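You operate a simulated robot arm through the tools that you are given. There is no shell and no other tool. Be economical: measure what you need, move in short steps, check, and stop when the job is done.

You are at the controls of a simulated robot arm. One attempt, no reset.

Task
Put the white-cap bottle marked "lime" from the long work table top on the grey note tray and the white-cap bottle labelled "mint" on the green pocket book.

It is judged by the outcome, as a careful person would: the job done as asked, and still so three seconds after it is handed in. It fails if anything else is knocked over, pushed out of place, dropped, spilled or broken. A push-on lid holds only when it is set on centred and level and pressed home; a screw cap is set on level and turned clockwise until tight.

Robot
A 7-joint arm with a two-finger parallel gripper, fixed in place. Base frame: the origin is at the foot of the arm, x ahead of it, y to its left, z up; the work surface is at about z = 0. Lengths are in m, angles in rad, forces in N, time in s.
With the tool pointing down near the work surface it reaches from about 0.24 to 0.62 m from the base axis. Its first joint turns from -1.152 to 1.152 rad. Payload 2.6 kg.
The TCP is the grasp point between the finger pads, 0.03 m short of the fingertips. In the tool frame z runs along the fingers and y along their closing line. Largest opening 0.094 m; finger width 0.028, thickness 0.01; the body of the gripper, 0.05 by 0.096 m, starts 0.055 m behind the TCP.
Orientation is that of the tool frame in the base frame, as a unit quaternion [x, y, z, w]. With the fingers straight down and closing along the base's y, the tool's x points along the base's -x, its y along +y and its z along -z.

Tools
- The arm moves only by the tool nudge_tool. Its argument "steps" is a list of rows, each an object (a shift or turn left out is 0, a gripper value left out holds the last) with "gripper": the opening, from 0 (shut) to 1 (fully open); "xyz": the shift along the tool's x, y, z in units of 300 mm (1.0 is 300 mm), a list of three; "spin": the turn about the tool's z in units of 90 degrees (1.0 is 90 degrees). In form: [{"gripper": gripper, "xyz": [tx, ty, tz], "spin": spin}, ...]. A call has 1 to 8 rows; each row is the pose to reach, as a shift and turn from the pose commanded when the call began, along the tool's axes at that moment. A call with a number of a shift or a turn outside -1 to 1 is refused whole. A row lasts 0.2 s, in which the tool goes at most 0.05 m and 0.15 rad; a call with a longer step from one row to the next is refused whole, and so is a gripper value outside its range. A pose out of reach is approached as far as the arm can. The call stops where the force on the tool passes 40 N (or 10 N more than at its start, if that is more) or the arm is blocked; 0.2 s more then pass. Each finger travels about 0.072 m/s and halts on what it meets, pressing with about 32 N; the grip force reading is that of the motor and also rises with nothing between the fingers. The clock runs only during rows and for 0.2 s after the last one: add rows that repeat a pose to give the fingers time. It gives the time, the measured TCP pose, the force on the tool (base axes), the opening and the grip force at its end, in the units of the frame above (readings bear some noise), and new pictures: "views" is both (left out), scene, wrist or none.
- Cameras (640 x 400 px; columns grow to the right, rows downward): "scene" is fixed at [0.0228, 0.4302, 0.5487]; the picture's right is [-0.83, -0.55, 0.00], its down [-0.39, 0.58, -0.72] and it looks along [0.39, -0.60, -0.70] (base axes); focal length 334 px, centre (320, 200). "wrist" rides on the gripper at [0.076, 0.014, -0.103] in the tool frame; the picture's right is [-0.18, 0.98, 0.00], its down [-0.75, -0.14, -0.64] and it looks along [-0.63, -0.12, 0.77] (tool axes); focal length 243 px, centre (320, 200). There is no depth. A picture from a camera that has moved, and an enlarged one, comes with that camera's place and axes in the base frame and with its lens.
- zoom(camera, box): a new picture of the part [left, top, right, bottom] of that camera's present view, enlarged. It takes no simulated time.
- finish_job(): hands the job in; it is judged then, once.

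Go step by step. Nothing tells you positions but the pictures and the camera data: compare them with the known pose of the tool, close in by small moves and look again before you grip or let go. The budget is 90 turns and 170 pictures, counting those below and the enlarged ones. Unless the task says otherwise, let go and move clear before handing in, and close with one line.

The tools are called as a command line: name --argument value ..., lists and objects as JSON in quotes. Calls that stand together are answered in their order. nudge_tool: Moves the arm, as the interface text tells. Its arguments: {"type":"object","properties":{"steps":{"type":"array","items":{"type":"object","properties":{"gripper":{"type":"number"},"xyz":{"type":"array","items":{"type":"number"}},"spin":{"type":"number"}}}},"views":{"type":"string","enum":["both","scene","wrist","none"]}},"required":["steps"]} The other tools are called the same way: zoom (camera, box) takes an enlarged picture of a part of a camera's view; finish_job () hands the job in.

At the start:

```text
time_s: 0.0
position: [0.3272, 0.2613, 0.2589]
ee_rot: [-0.001, 1.0, 0.0, 0.0]
contact_force: [-1.1, 0.4, -0.6]
opening: 0.0943
finger_force: 0.1
```

scene: 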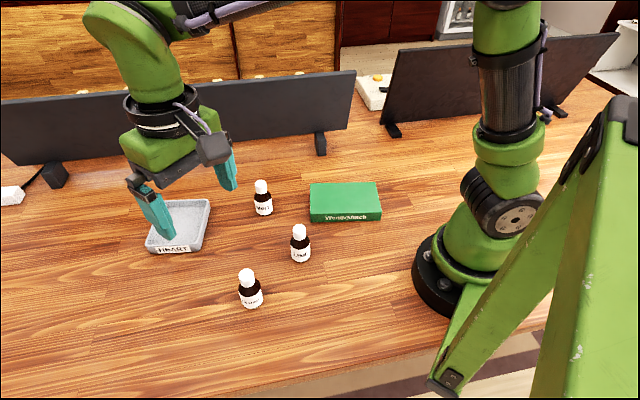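
wrist: 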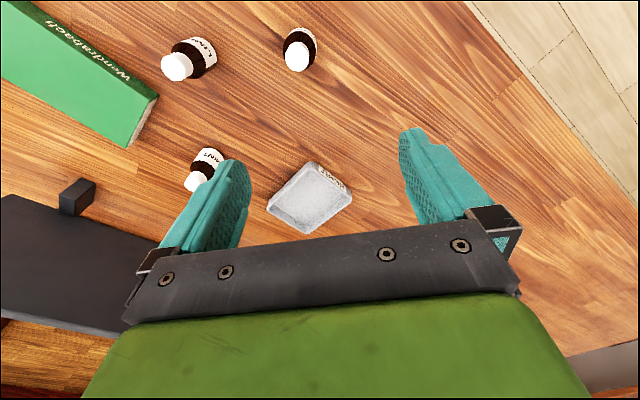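

I see three white-cap bottles, a grey tray and a green book. I'll zoom in to read the labels.

zoom --camera "scene" --box '[220, 170, 330, 240]'

zoom --camera "scene" --box '[220, 215, 330, 315]'

zoom --camera "wrist" --box '[150, 10, 360, 240]'

zoom --camera "scene" --box '[130, 180, 230, 260]'

```text
5.71 times, centred on (275, 205) of scene
camera zoom: at [0.0228, 0.4302, 0.5487], right [-0.83, -0.55, 0.0], down [-0.39, 0.58, -0.72], along [0.39, -0.6, -0.7], focal length 1911 px, centre (577, 171)
```

zoom: 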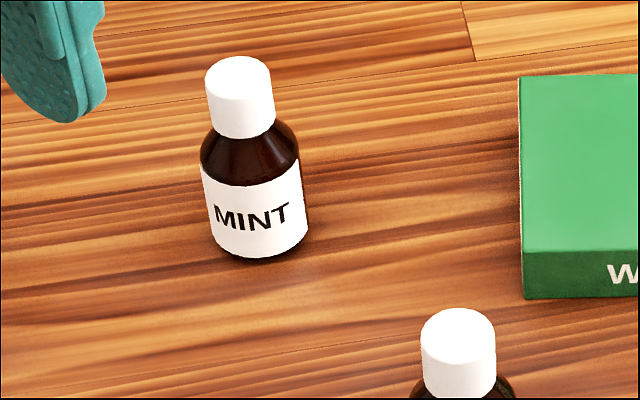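

```text
4.00 times, centred on (275, 265) of scene
camera zoom: at [0.0228, 0.4302, 0.5487], right [-0.83, -0.55, 0.0], down [-0.39, 0.58, -0.72], along [0.39, -0.6, -0.7], focal length 1338 px, centre (500, -60)
```

zoom: 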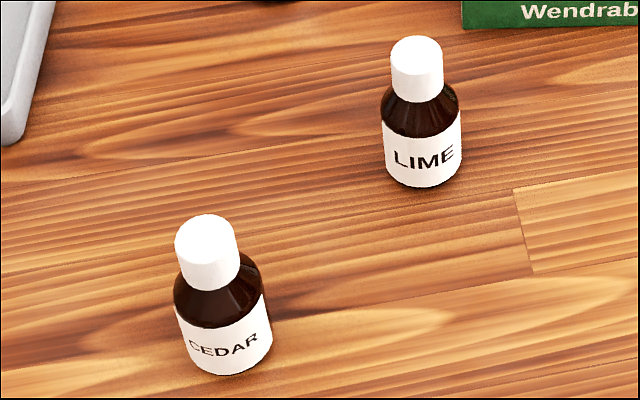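

```text
1.74 times, centred on (255, 125) of wrist
camera zoom: at [0.2504, 0.2754, 0.3611], right [0.18, 0.98, 0.0], down [0.75, -0.14, 0.64], along [0.63, -0.12, -0.77], focal length 422 px, centre (433, 330)
```

zoom: 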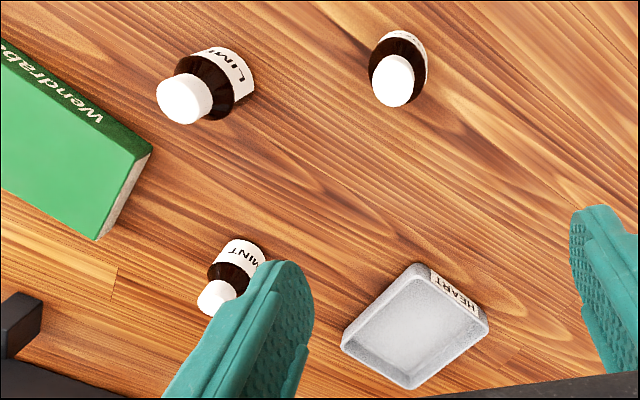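

```text
5.00 times, centred on (180, 220) of scene
camera zoom: at [0.0228, 0.4302, 0.5487], right [-0.83, -0.55, 0.0], down [-0.39, 0.58, -0.72], along [0.39, -0.6, -0.7], focal length 1672 px, centre (1020, 100)
```

zoom: 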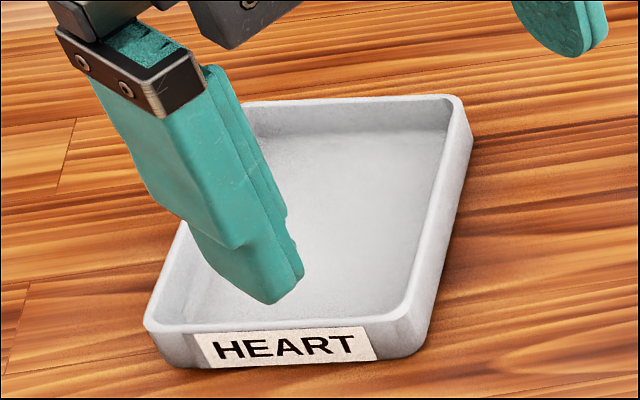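

I take lime to be at about (0.274, 0.120), mint (0.416, 0.063), cedar (0.287, 0.248), the tray centre (0.535, 0.197) and the book near (0.27, -0.05). I'll move above lime first.

nudge_tool --steps '[{"xyz": [0.044, -0.117, 0.06], "gripper": 0.8}, {"xyz": [0.088, -0.235, 0.12]}, {"xyz": [0.132, -0.352, 0.18]}, {"xyz": [0.177, -0.47, 0.24]}, {"xyz": [0.177, -0.47, 0.24]}]'

```text
time_s: 1.2
position: [0.2741, 0.1209, 0.1858]
ee_rot: [0.0, 1.0, 0.0, 0.0]
contact_force: [-0.1, -0.6, -0.5]
opening: 0.0751
finger_force: 0.1
camera wrist: at [0.1964, 0.1343, 0.2891], right [0.18, 0.98, 0.0], down [0.75, -0.14, 0.64], along [0.63, -0.12, -0.77], focal length 243 px, centre (320, 200)
```

scene: 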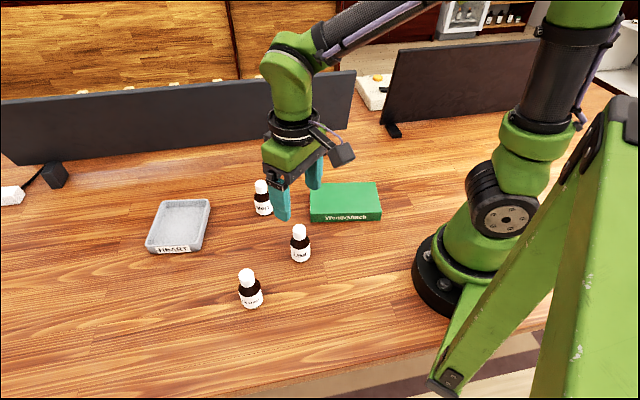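
wrist: 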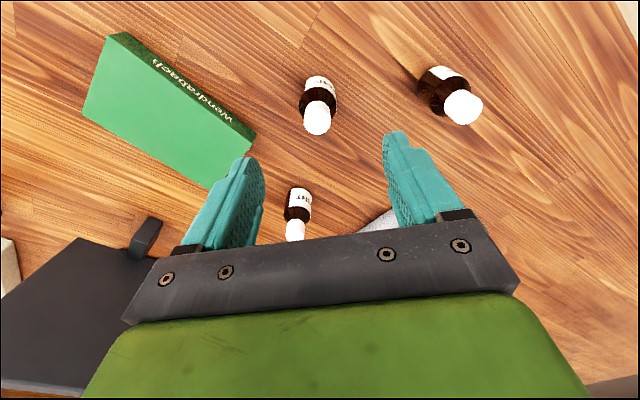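

Lime projects to about (0.276, 0.118) in the wrist view too. I'll descend around it.

nudge_tool --steps '[{"xyz": [-0.007, -0.01, 0.11]}, {"xyz": [-0.007, -0.01, 0.22]}, {"xyz": [-0.007, -0.01, 0.22]}]'

```text
time_s: 2.0
position: [0.2764, 0.1169, 0.12]
ee_rot: [-0.001, 1.0, 0.0, 0.0]
contact_force: [-0.1, 0.9, -0.1]
opening: 0.0751
finger_force: 0.1
camera wrist: at [0.199, 0.1319, 0.2229], right [0.18, 0.98, 0.0], down [0.75, -0.14, 0.64], along [0.63, -0.12, -0.77], focal length 243 px, centre (320, 200)
```

scene: 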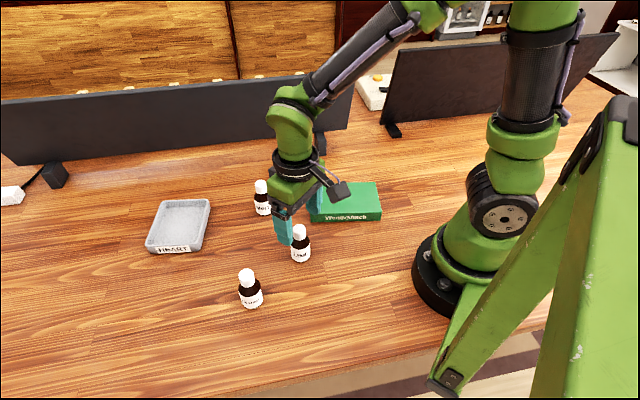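
wrist: 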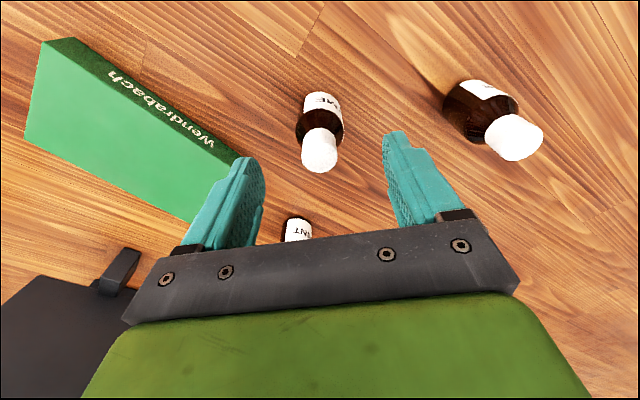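

The cap is centred at (0.276, 0.117), under the tool. I'll descend to grasp height and close.

nudge_tool --steps '[{"xyz": [0, 0, 0.12]}, {"xyz": [0, 0, 0.233]}, {"xyz": [0, 0, 0.233]}, {"xyz": [0, 0, 0.233], "gripper": 0.3}, {"xyz": [0, 0, 0.233], "gripper": 0.3}, {"xyz": [0, 0, 0.233], "gripper": 0.3}]'

```text
time_s: 3.4
position: [0.2748, 0.1169, 0.0513]
ee_rot: [-0.001, 1.0, 0.001, 0.001]
contact_force: [-0.4, 0.0, 0.0]
opening: 0.0364
finger_force: 31.8
camera wrist: at [0.1988, 0.1313, 0.1535], right [0.18, 0.98, 0.0], down [0.75, -0.14, 0.64], along [0.63, -0.12, -0.77], focal length 243 px, centre (320, 200)
```

scene: 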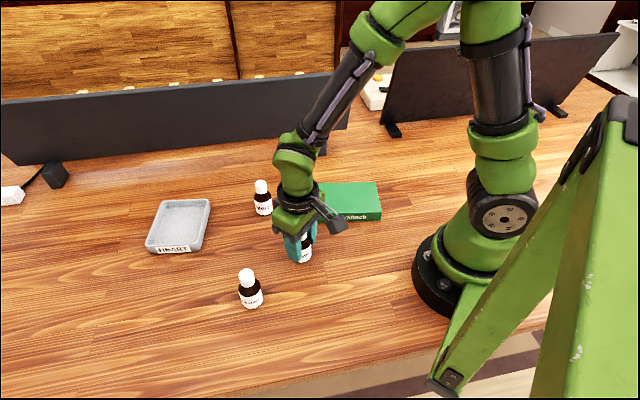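
wrist: 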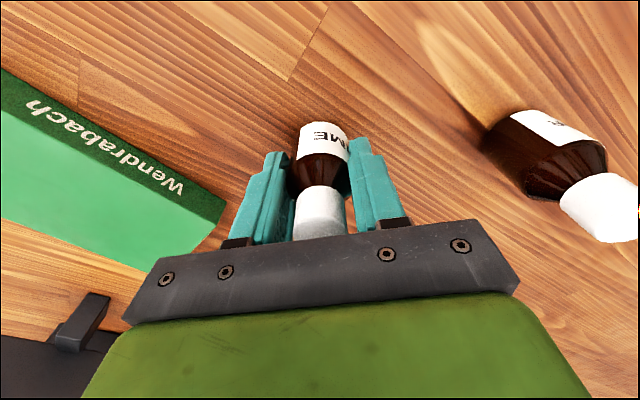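

Lime is gripped, with the opening reading 36 mm. I'll lift it straight up.

nudge_tool --steps '[{"xyz": [0, 0, -0.1]}, {"xyz": [0, 0, -0.22]}, {"xyz": [0, 0, -0.34]}, {"xyz": [0, 0, -0.4]}]' --views "scene"

nudge_tool --steps '[{"xyz": [-0.11, 0.04, 0]}, {"xyz": [-0.24, 0.08, 0]}, {"xyz": [-0.38, 0.12, 0]}, {"xyz": [-0.52, 0.165, 0]}, {"xyz": [-0.66, 0.21, 0]}, {"xyz": [-0.78, 0.245, 0]}, {"xyz": [-0.86, 0.267, 0]}, {"xyz": [-0.86, 0.267, 0]}]'

```text
time_s: 4.4
position: [0.2754, 0.1176, 0.1711]
ee_rot: [0.0, 1.0, 0.0, 0.0]
contact_force: [-0.4, 0.5, -0.7]
opening: 0.0363
finger_force: 31.7
```

scene: 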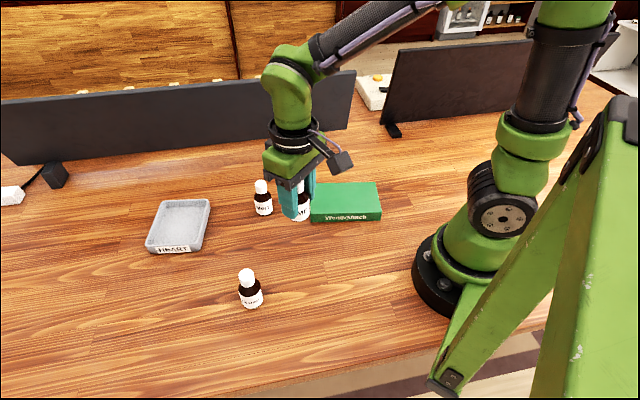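

```text
time_s: 6.2
position: [0.535, 0.1965, 0.1696]
ee_rot: [0.0, 1.0, -0.001, 0.0]
contact_force: [0.5, -0.7, -0.6]
opening: 0.0364
finger_force: 32.3
camera wrist: at [0.4576, 0.2116, 0.2732], right [0.18, 0.98, 0.0], down [0.75, -0.14, 0.64], along [0.63, -0.12, -0.77], focal length 243 px, centre (320, 200)
```

scene: 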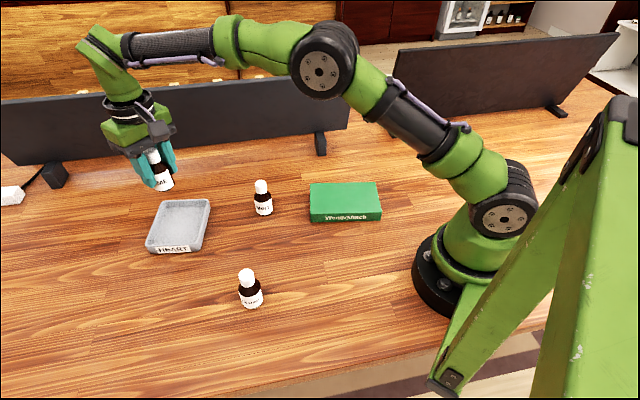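
wrist: 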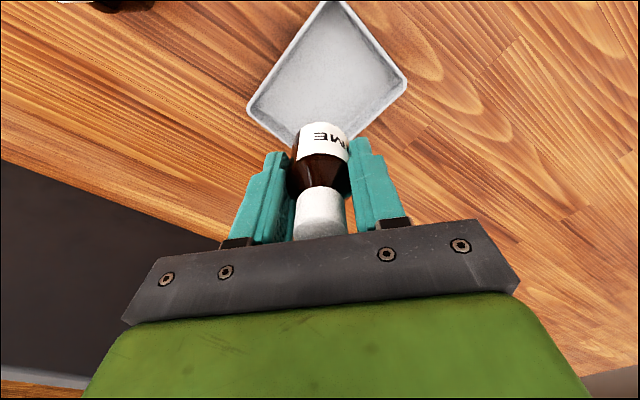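

Lime is over the tray centre, which the wrist view puts at (0.534, 0.201). I'll lower it carefully.

nudge_tool --steps '[{"xyz": [0, 0.013, 0.12]}, {"xyz": [0, 0.013, 0.24]}, {"xyz": [0, 0.013, 0.32]}, {"xyz": [0, 0.013, 0.35]}, {"xyz": [0, 0.013, 0.35]}]'

zoom --camera "scene" --box '[130, 160, 230, 260]'

```text
time_s: 7.4
position: [0.5344, 0.201, 0.0644]
ee_rot: [0.0, 1.0, 0.0, -0.001]
contact_force: [-0.1, -1.1, 0.7]
opening: 0.0362
finger_force: 31.5
camera wrist: at [0.4581, 0.2154, 0.1673], right [0.18, 0.98, 0.0], down [0.75, -0.14, 0.64], along [0.63, -0.12, -0.77], focal length 243 px, centre (320, 200)
```

scene: 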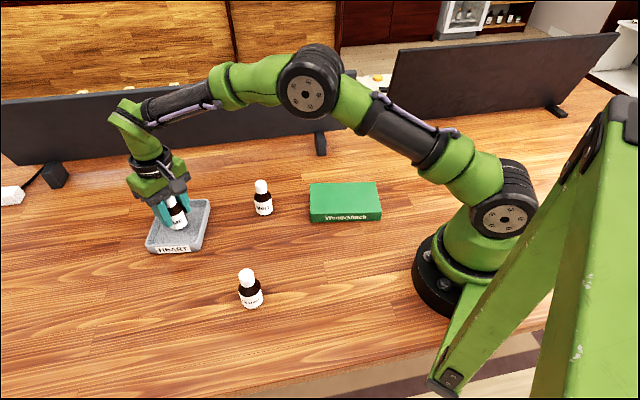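
wrist: 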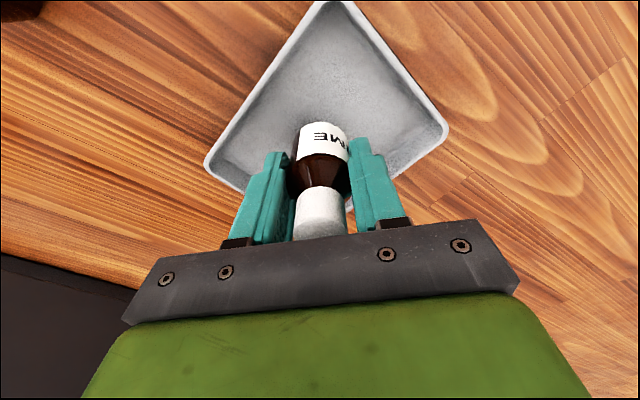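

```text
4.00 times, centred on (180, 210) of scene
camera zoom: at [0.0228, 0.4302, 0.5487], right [-0.83, -0.55, 0.0], down [-0.39, 0.58, -0.72], along [0.39, -0.6, -0.7], focal length 1338 px, centre (880, 160)
```

zoom: 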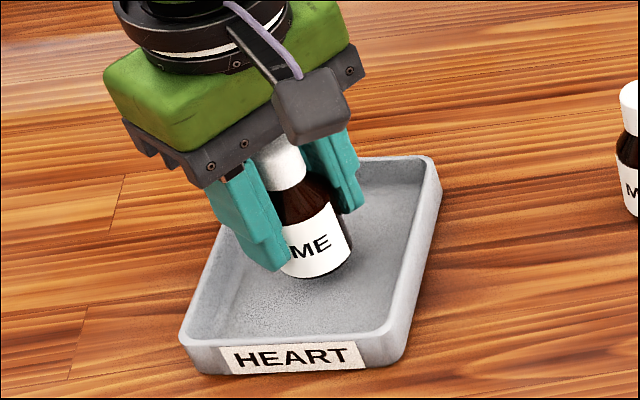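

It is well inside the rim. I'll lower it in tiny steps, watching the force.

nudge_tool --steps '[{"xyz": [0, 0, 0.01]}, {"xyz": [0, 0, 0.02]}, {"xyz": [0, 0, 0.02]}]' --views "none"

nudge_tool --steps '[{"xyz": [0, 0, 0.006]}, {"xyz": [0, 0, 0.006]}]' --views "none"

```text
time_s: 8.2
position: [0.534, 0.2011, 0.0585]
ee_rot: [0.001, 1.0, 0.0, 0.0]
contact_force: [0.3, 0.6, -1.2]
opening: 0.0357
finger_force: 32.3
```

```text
time_s: 8.8
position: [0.5335, 0.2028, 0.0563]
ee_rot: [0.0, 1.0, 0.0, -0.001]
contact_force: [-1.4, -0.1, -0.7]
opening: 0.0361
finger_force: 31.3
```

nudge_tool --steps '[{"xyz": [0, 0, 0.005]}, {"xyz": [0, 0, 0.005]}]' --views "none"

zoom --camera "scene" --box '[130, 160, 230, 260]'

```text
time_s: 9.4
position: [0.5334, 0.2008, 0.0556]
ee_rot: [0.0, 1.0, 0.001, 0.001]
contact_force: [-0.4, -0.8, -1.0]
opening: 0.036
finger_force: 31.9
```

```text
4.00 times, centred on (180, 210) of scene
camera zoom: at [0.0228, 0.4302, 0.5487], right [-0.83, -0.55, 0.0], down [-0.39, 0.58, -0.72], along [0.39, -0.6, -0.7], focal length 1338 px, centre (880, 160)
```

zoom: 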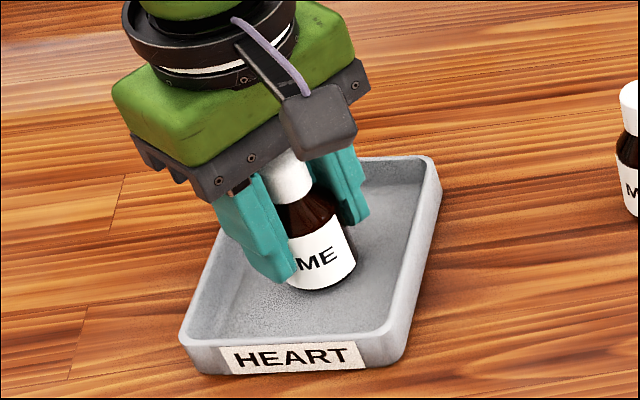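

No contact force shows yet, though the bottle is very near the floor. I'll continue in 1 mm steps.

nudge_tool --steps '[{"xyz": [0, 0, 0.004]}, {"xyz": [0, 0, 0.004]}]' --views "none"

nudge_tool --steps '[{"xyz": [0, 0, 0.004]}, {"xyz": [0, 0, 0.004]}]' --views "none"

```text
time_s: 10.0
position: [0.5338, 0.2022, 0.0553]
ee_rot: [0.0, 1.0, 0.0, 0.001]
contact_force: [-0.7, -0.2, 3.2]
opening: 0.0361
finger_force: 31.5
```

```text
time_s: 10.6
position: [0.5353, 0.2013, 0.0553]
ee_rot: [0.0, 1.0, 0.001, 0.002]
contact_force: [-4.2, -0.9, 16.5]
opening: 0.0361
finger_force: 31.9
```

The bottle is in contact with the tray. I'll ease off, open slightly and check.

nudge_tool --steps '[{"xyz": [0, 0, -0.004]}, {"xyz": [0, 0, -0.004], "gripper": 0.55}, {"xyz": [0, 0, -0.004]}, {"xyz": [0, 0, -0.004]}]'

zoom --camera "scene" --box '[130, 160, 230, 260]'

```text
time_s: 11.6
position: [0.5343, 0.2006, 0.0539]
ee_rot: [0.0, 1.0, 0.0, 0.0]
contact_force: [-0.4, -0.4, -1.1]
opening: 0.0517
finger_force: 0.0
camera wrist: at [0.4577, 0.2153, 0.1575], right [0.18, 0.98, 0.0], down [0.75, -0.14, 0.64], along [0.63, -0.12, -0.77], focal length 243 px, centre (320, 200)
```

scene: 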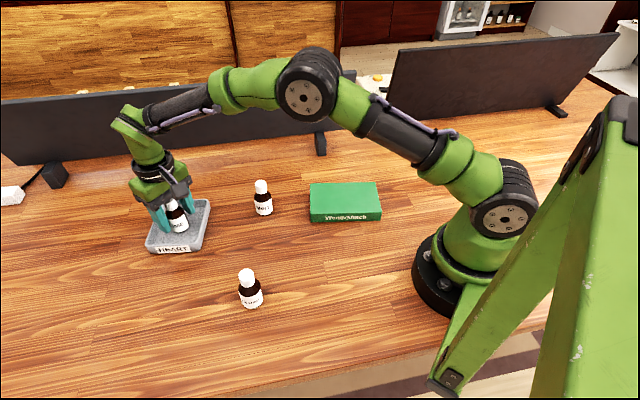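
wrist: 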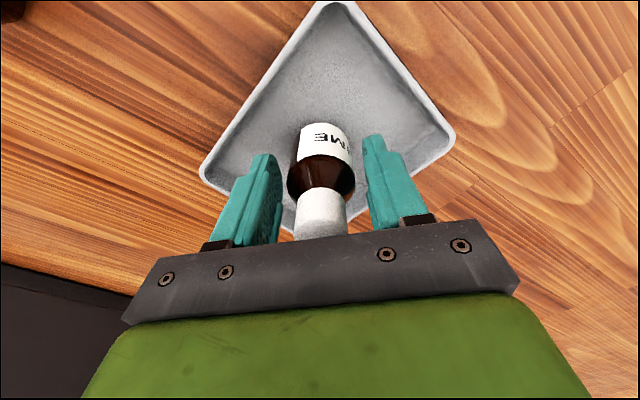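

```text
4.00 times, centred on (180, 210) of scene
camera zoom: at [0.0228, 0.4302, 0.5487], right [-0.83, -0.55, 0.0], down [-0.39, 0.58, -0.72], along [0.39, -0.6, -0.7], focal length 1338 px, centre (880, 160)
```

zoom: 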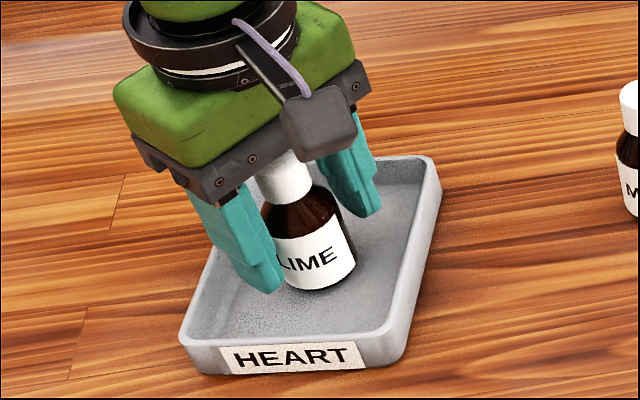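

Lime stands free and upright in the tray. I'll rise straight up, then go above mint.

nudge_tool --steps '[{"xyz": [0, 0, -0.08]}, {"xyz": [0, 0, -0.2]}, {"xyz": [0, 0, -0.33]}, {"xyz": [0, 0, -0.433]}]' --views "none"

nudge_tool --steps '[{"xyz": [0.08, -0.092, 0], "gripper": 0.8}, {"xyz": [0.16, -0.184, 0]}, {"xyz": [0.24, -0.276, 0]}, {"xyz": [0.32, -0.368, 0]}, {"xyz": [0.393, -0.46, 0]}, {"xyz": [0.393, -0.46, 0.1]}, {"xyz": [0.393, -0.46, 0.2]}, {"xyz": [0.393, -0.46, 0.2]}]'

```text
time_s: 12.6
position: [0.5329, 0.2015, 0.1857]
ee_rot: [0.0, 1.0, 0.001, -0.001]
contact_force: [1.1, -0.1, -0.2]
opening: 0.0515
finger_force: 0.1
```

```text
time_s: 14.4
position: [0.417, 0.0638, 0.1233]
ee_rot: [-0.001, 1.0, 0.0, 0.0]
contact_force: [0.2, -0.4, 0.1]
opening: 0.0753
finger_force: 0.1
camera wrist: at [0.3393, 0.0777, 0.227], right [0.18, 0.98, 0.0], down [0.75, -0.14, 0.64], along [0.63, -0.12, -0.77], focal length 243 px, centre (320, 200)
```

scene: 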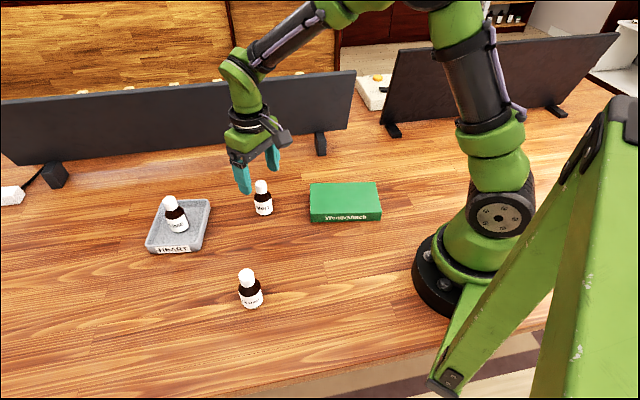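
wrist: 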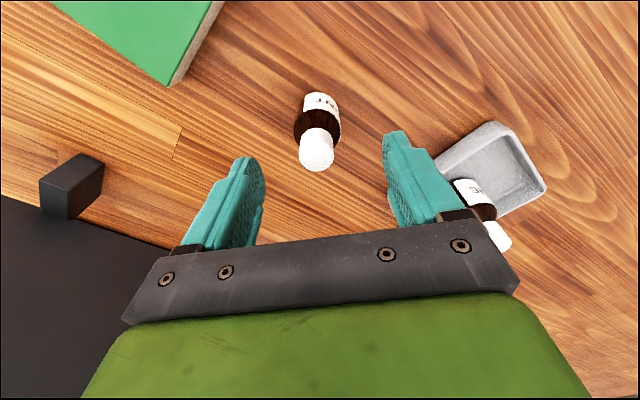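

Mint is centred at about (0.418, 0.060). I'll descend and grip.

nudge_tool --steps '[{"xyz": [-0.003, -0.012, 0.08]}, {"xyz": [-0.003, -0.012, 0.16]}, {"xyz": [-0.003, -0.012, 0.24]}, {"xyz": [-0.003, -0.012, 0.24]}, {"xyz": [-0.003, -0.012, 0.24], "gripper": 0.3}, {"xyz": [-0.003, -0.012, 0.24]}, {"xyz": [-0.003, -0.012, 0.24]}]'

```text
time_s: 16.0
position: [0.4159, 0.0597, 0.0522]
ee_rot: [0.0, 1.0, 0.0, 0.0]
contact_force: [-0.2, 0.3, 0.1]
opening: 0.0376
finger_force: 31.9
camera wrist: at [0.3401, 0.0735, 0.1552], right [0.18, 0.98, 0.0], down [0.75, -0.14, 0.64], along [0.63, -0.12, -0.77], focal length 243 px, centre (320, 200)
```

scene: 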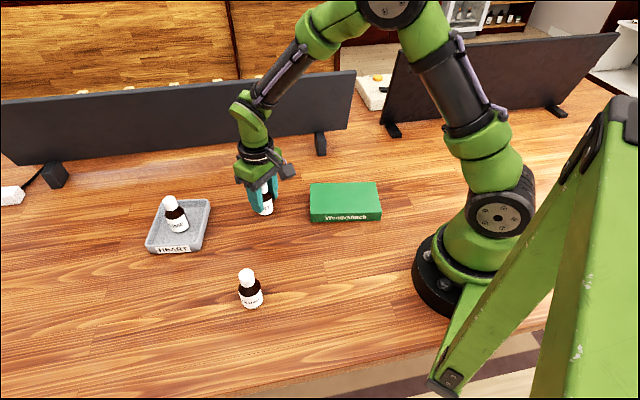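
wrist: 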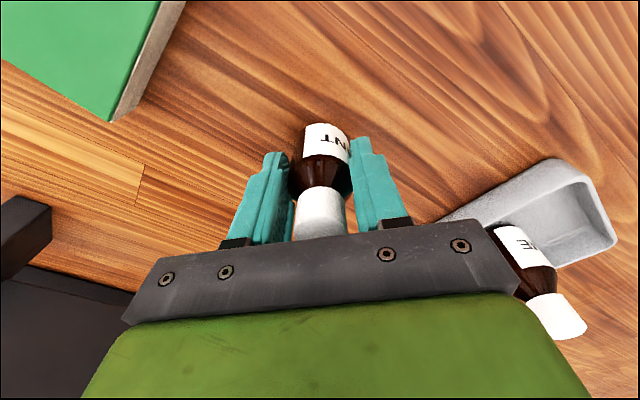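

Mint is gripped. I'll lift it and move over the book, aiming for (0.288, -0.046).

nudge_tool --steps '[{"xyz": [0, 0, -0.1]}, {"xyz": [0, 0, -0.22]}, {"xyz": [0, 0, -0.34]}, {"xyz": [0, 0, -0.4]}]' --views "none"

nudge_tool --steps '[{"xyz": [0.07, -0.058, 0]}, {"xyz": [0.16, -0.132, 0]}, {"xyz": [0.26, -0.215, 0]}, {"xyz": [0.36, -0.298, 0]}, {"xyz": [0.427, -0.353, 0]}, {"xyz": [0.427, -0.353, 0]}]'

```text
time_s: 17.0
position: [0.4179, 0.06, 0.1741]
ee_rot: [0.0, 1.0, 0.001, -0.001]
contact_force: [0.6, -0.5, -0.6]
opening: 0.0373
finger_force: 31.8
```

```text
time_s: 18.4
position: [0.2901, -0.0454, 0.1716]
ee_rot: [0.001, 1.0, 0.0, 0.0]
contact_force: [0.0, -0.3, -0.6]
opening: 0.0375
finger_force: 31.9
camera wrist: at [0.2129, -0.0316, 0.2751], right [0.18, 0.98, 0.0], down [0.75, -0.14, 0.64], along [0.63, -0.12, -0.77], focal length 243 px, centre (320, 200)
```

scene: 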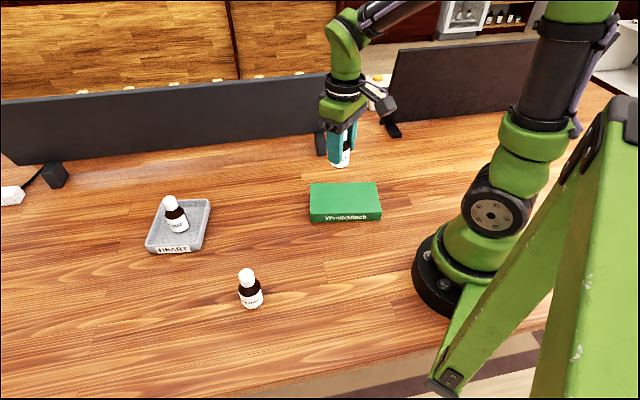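
wrist: 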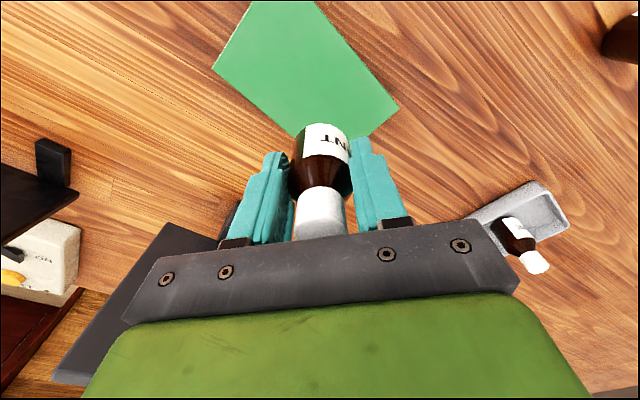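

The wrist view puts the book centre at about (0.278, -0.054), with the top near z = 0.024. The position is good, so I'll lower towards it.

nudge_tool --steps '[{"xyz": [0, 0, 0.1]}, {"xyz": [0, 0, 0.19]}, {"xyz": [0, 0, 0.26]}, {"xyz": [0, 0, 0.26]}]'

zoom --camera "scene" --box '[295, 130, 395, 230]'

```text
time_s: 19.4
position: [0.2894, -0.0474, 0.0941]
ee_rot: [0.0, 1.0, 0.0, 0.0]
contact_force: [0.3, -0.3, -0.2]
opening: 0.0374
finger_force: 31.9
camera wrist: at [0.2128, -0.0323, 0.197], right [0.18, 0.98, 0.0], down [0.75, -0.14, 0.64], along [0.63, -0.12, -0.77], focal length 243 px, centre (320, 200)
```

scene: 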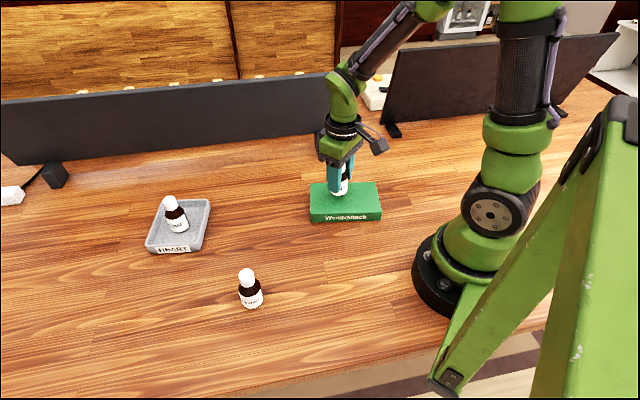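
wrist: 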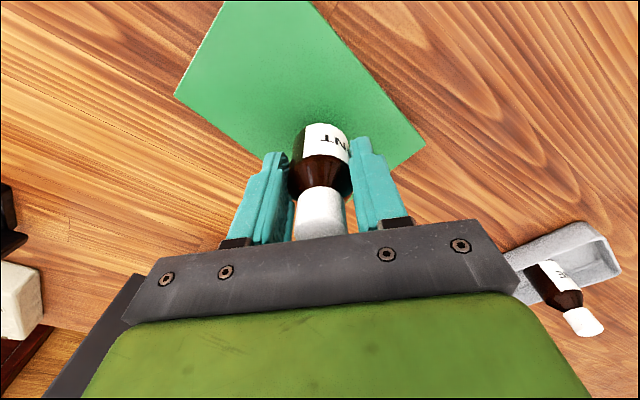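

```text
4.00 times, centred on (345, 180) of scene
camera zoom: at [0.0228, 0.4302, 0.5487], right [-0.83, -0.55, 0.0], down [-0.39, 0.58, -0.72], along [0.39, -0.6, -0.7], focal length 1338 px, centre (220, 280)
```

zoom: 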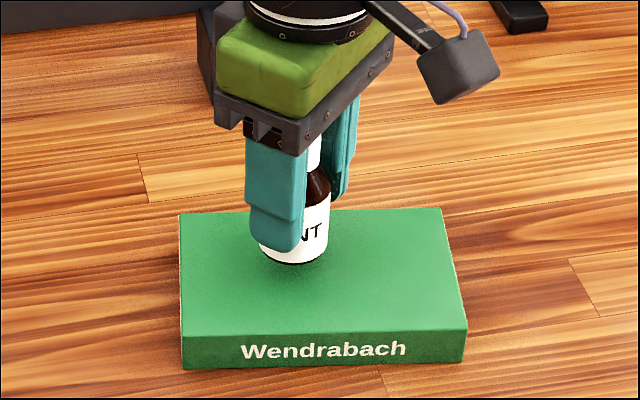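

It is well over the book. I'll lower it gently.

nudge_tool --steps '[{"xyz": [0, 0, 0.02]}, {"xyz": [0, 0, 0.04]}, {"xyz": [0, 0, 0.04]}]' --views "none"

nudge_tool --steps '[{"xyz": [0, 0, 0.006]}, {"xyz": [0, 0, 0.006]}]' --views "none"

zoom --camera "scene" --box '[295, 130, 395, 230]'

```text
time_s: 20.2
position: [0.29, -0.0455, 0.0819]
ee_rot: [0.0, 1.0, 0.0, 0.0]
contact_force: [-0.5, 0.9, -0.7]
opening: 0.0377
finger_force: 31.9
```

```text
time_s: 20.8
position: [0.2889, -0.0453, 0.0802]
ee_rot: [0.0, 1.0, 0.001, -0.001]
contact_force: [-0.1, 0.3, -1.2]
opening: 0.0373
finger_force: 32.2
```

```text
4.00 times, centred on (345, 180) of scene
camera zoom: at [0.0228, 0.4302, 0.5487], right [-0.83, -0.55, 0.0], down [-0.39, 0.58, -0.72], along [0.39, -0.6, -0.7], focal length 1338 px, centre (220, 280)
```

zoom: 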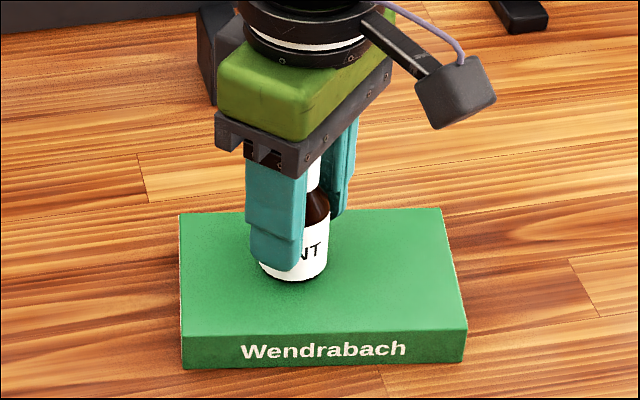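

nudge_tool --steps '[{"xyz": [0, 0, 0.006]}, {"xyz": [0, 0, 0.006]}]' --views "none"

nudge_tool --steps '[{"xyz": [0, 0, 0.004]}, {"xyz": [0, 0, 0.004]}]' --views "none"

```text
time_s: 21.4
position: [0.2902, -0.0465, 0.0801]
ee_rot: [0.0, 1.0, 0.0, 0.002]
contact_force: [-2.2, 1.6, 15.7]
opening: 0.0373
finger_force: 32.0
```

```text
time_s: 22.0
position: [0.2893, -0.0463, 0.078]
ee_rot: [-0.001, 1.0, 0.0, 0.002]
contact_force: [3.0, 0.4, 19.3]
opening: 0.037
finger_force: 32.2
```

The bottle is touching the book. I'll back off the preload and release slightly.

nudge_tool --steps '[{"xyz": [0, 0, -0.007]}, {"xyz": [0, 0, -0.007], "gripper": 0.55}, {"xyz": [0, 0, -0.007]}, {"xyz": [0, 0, -0.007]}]'

zoom --camera "scene" --box '[295, 130, 395, 230]'

```text
time_s: 23.0
position: [0.2892, -0.0454, 0.0805]
ee_rot: [0.0, 1.0, -0.001, 0.001]
contact_force: [1.2, 0.2, -0.2]
opening: 0.0517
finger_force: 0.1
camera wrist: at [0.2123, -0.032, 0.1826], right [0.18, 0.98, 0.0], down [0.75, -0.14, 0.64], along [0.63, -0.12, -0.77], focal length 243 px, centre (320, 200)
```

scene: 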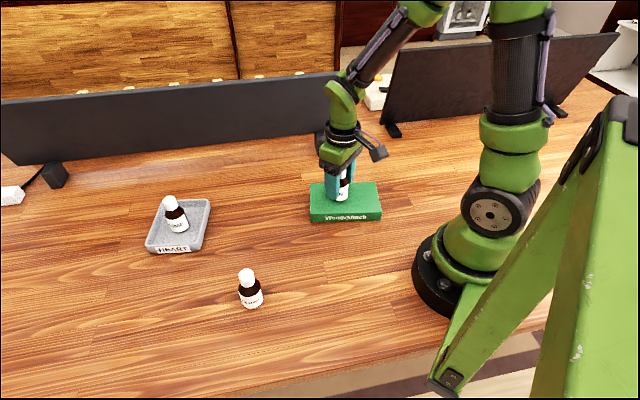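
wrist: 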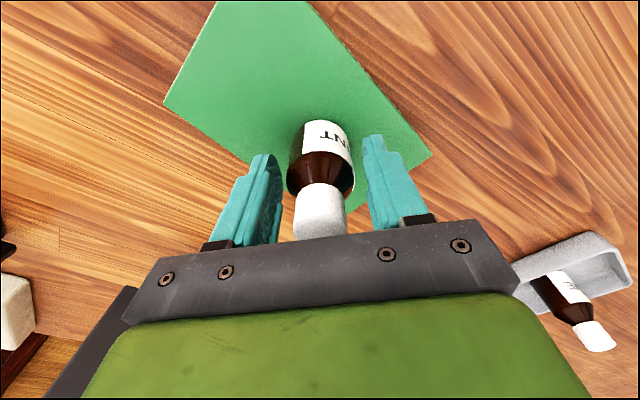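

```text
4.00 times, centred on (345, 180) of scene
camera zoom: at [0.0228, 0.4302, 0.5487], right [-0.83, -0.55, 0.0], down [-0.39, 0.58, -0.72], along [0.39, -0.6, -0.7], focal length 1338 px, centre (220, 280)
```

zoom: 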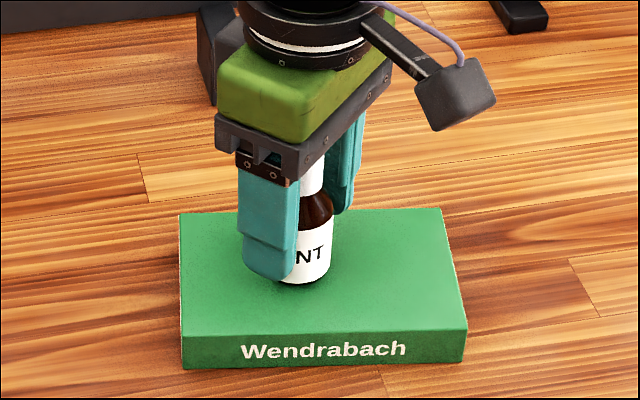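

Mint stands free on the book. I'll open a bit more, rise clear and check.

nudge_tool --steps '[{"xyz": [0, 0, 0], "gripper": 0.65}, {"xyz": [0, 0, -0.1]}, {"xyz": [0, 0, -0.22]}, {"xyz": [0, 0, -0.34]}, {"xyz": [0, 0, -0.45]}, {"xyz": [0, 0, -0.45]}]'

zoom --camera "scene" --box '[130, 130, 400, 310]'

```text
time_s: 24.4
position: [0.2905, -0.0458, 0.2162]
ee_rot: [0.0, 1.0, 0.0, 0.0]
contact_force: [-0.2, 0.0, -0.7]
opening: 0.0612
finger_force: 0.1
camera wrist: at [0.2128, -0.0317, 0.3187], right [0.18, 0.98, 0.0], down [0.75, -0.14, 0.64], along [0.63, -0.12, -0.77], focal length 243 px, centre (320, 200)
```

scene: 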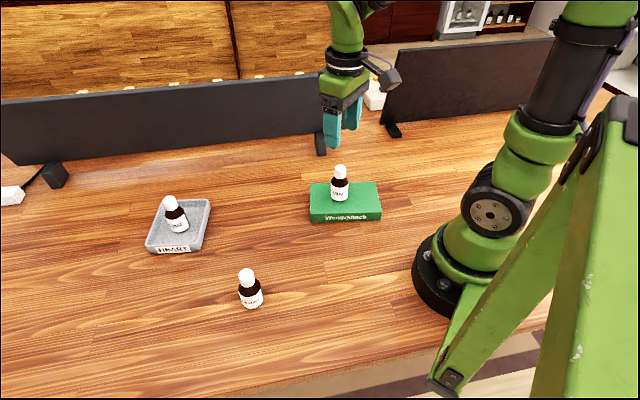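
wrist: 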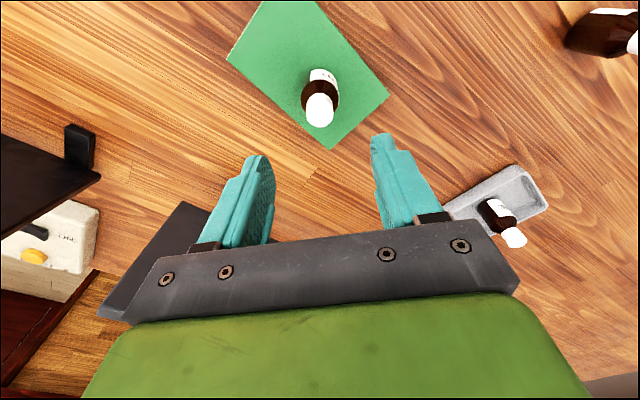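

```text
2.22 times, centred on (265, 220) of scene
camera zoom: at [0.0228, 0.4302, 0.5487], right [-0.83, -0.55, 0.0], down [-0.39, 0.58, -0.72], along [0.39, -0.6, -0.7], focal length 743 px, centre (442, 156)
```

zoom: 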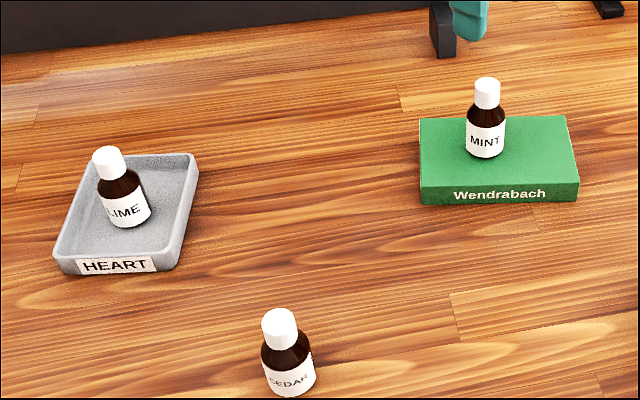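

Both bottles stand upright in place, cedar is where it was, and the arm is clear. I'm handing it in.

finish_job

```text
The job is handed in.
```

The lime bottle is standing upright on the grey tray and the mint bottle on the green book, with nothing else disturbed.
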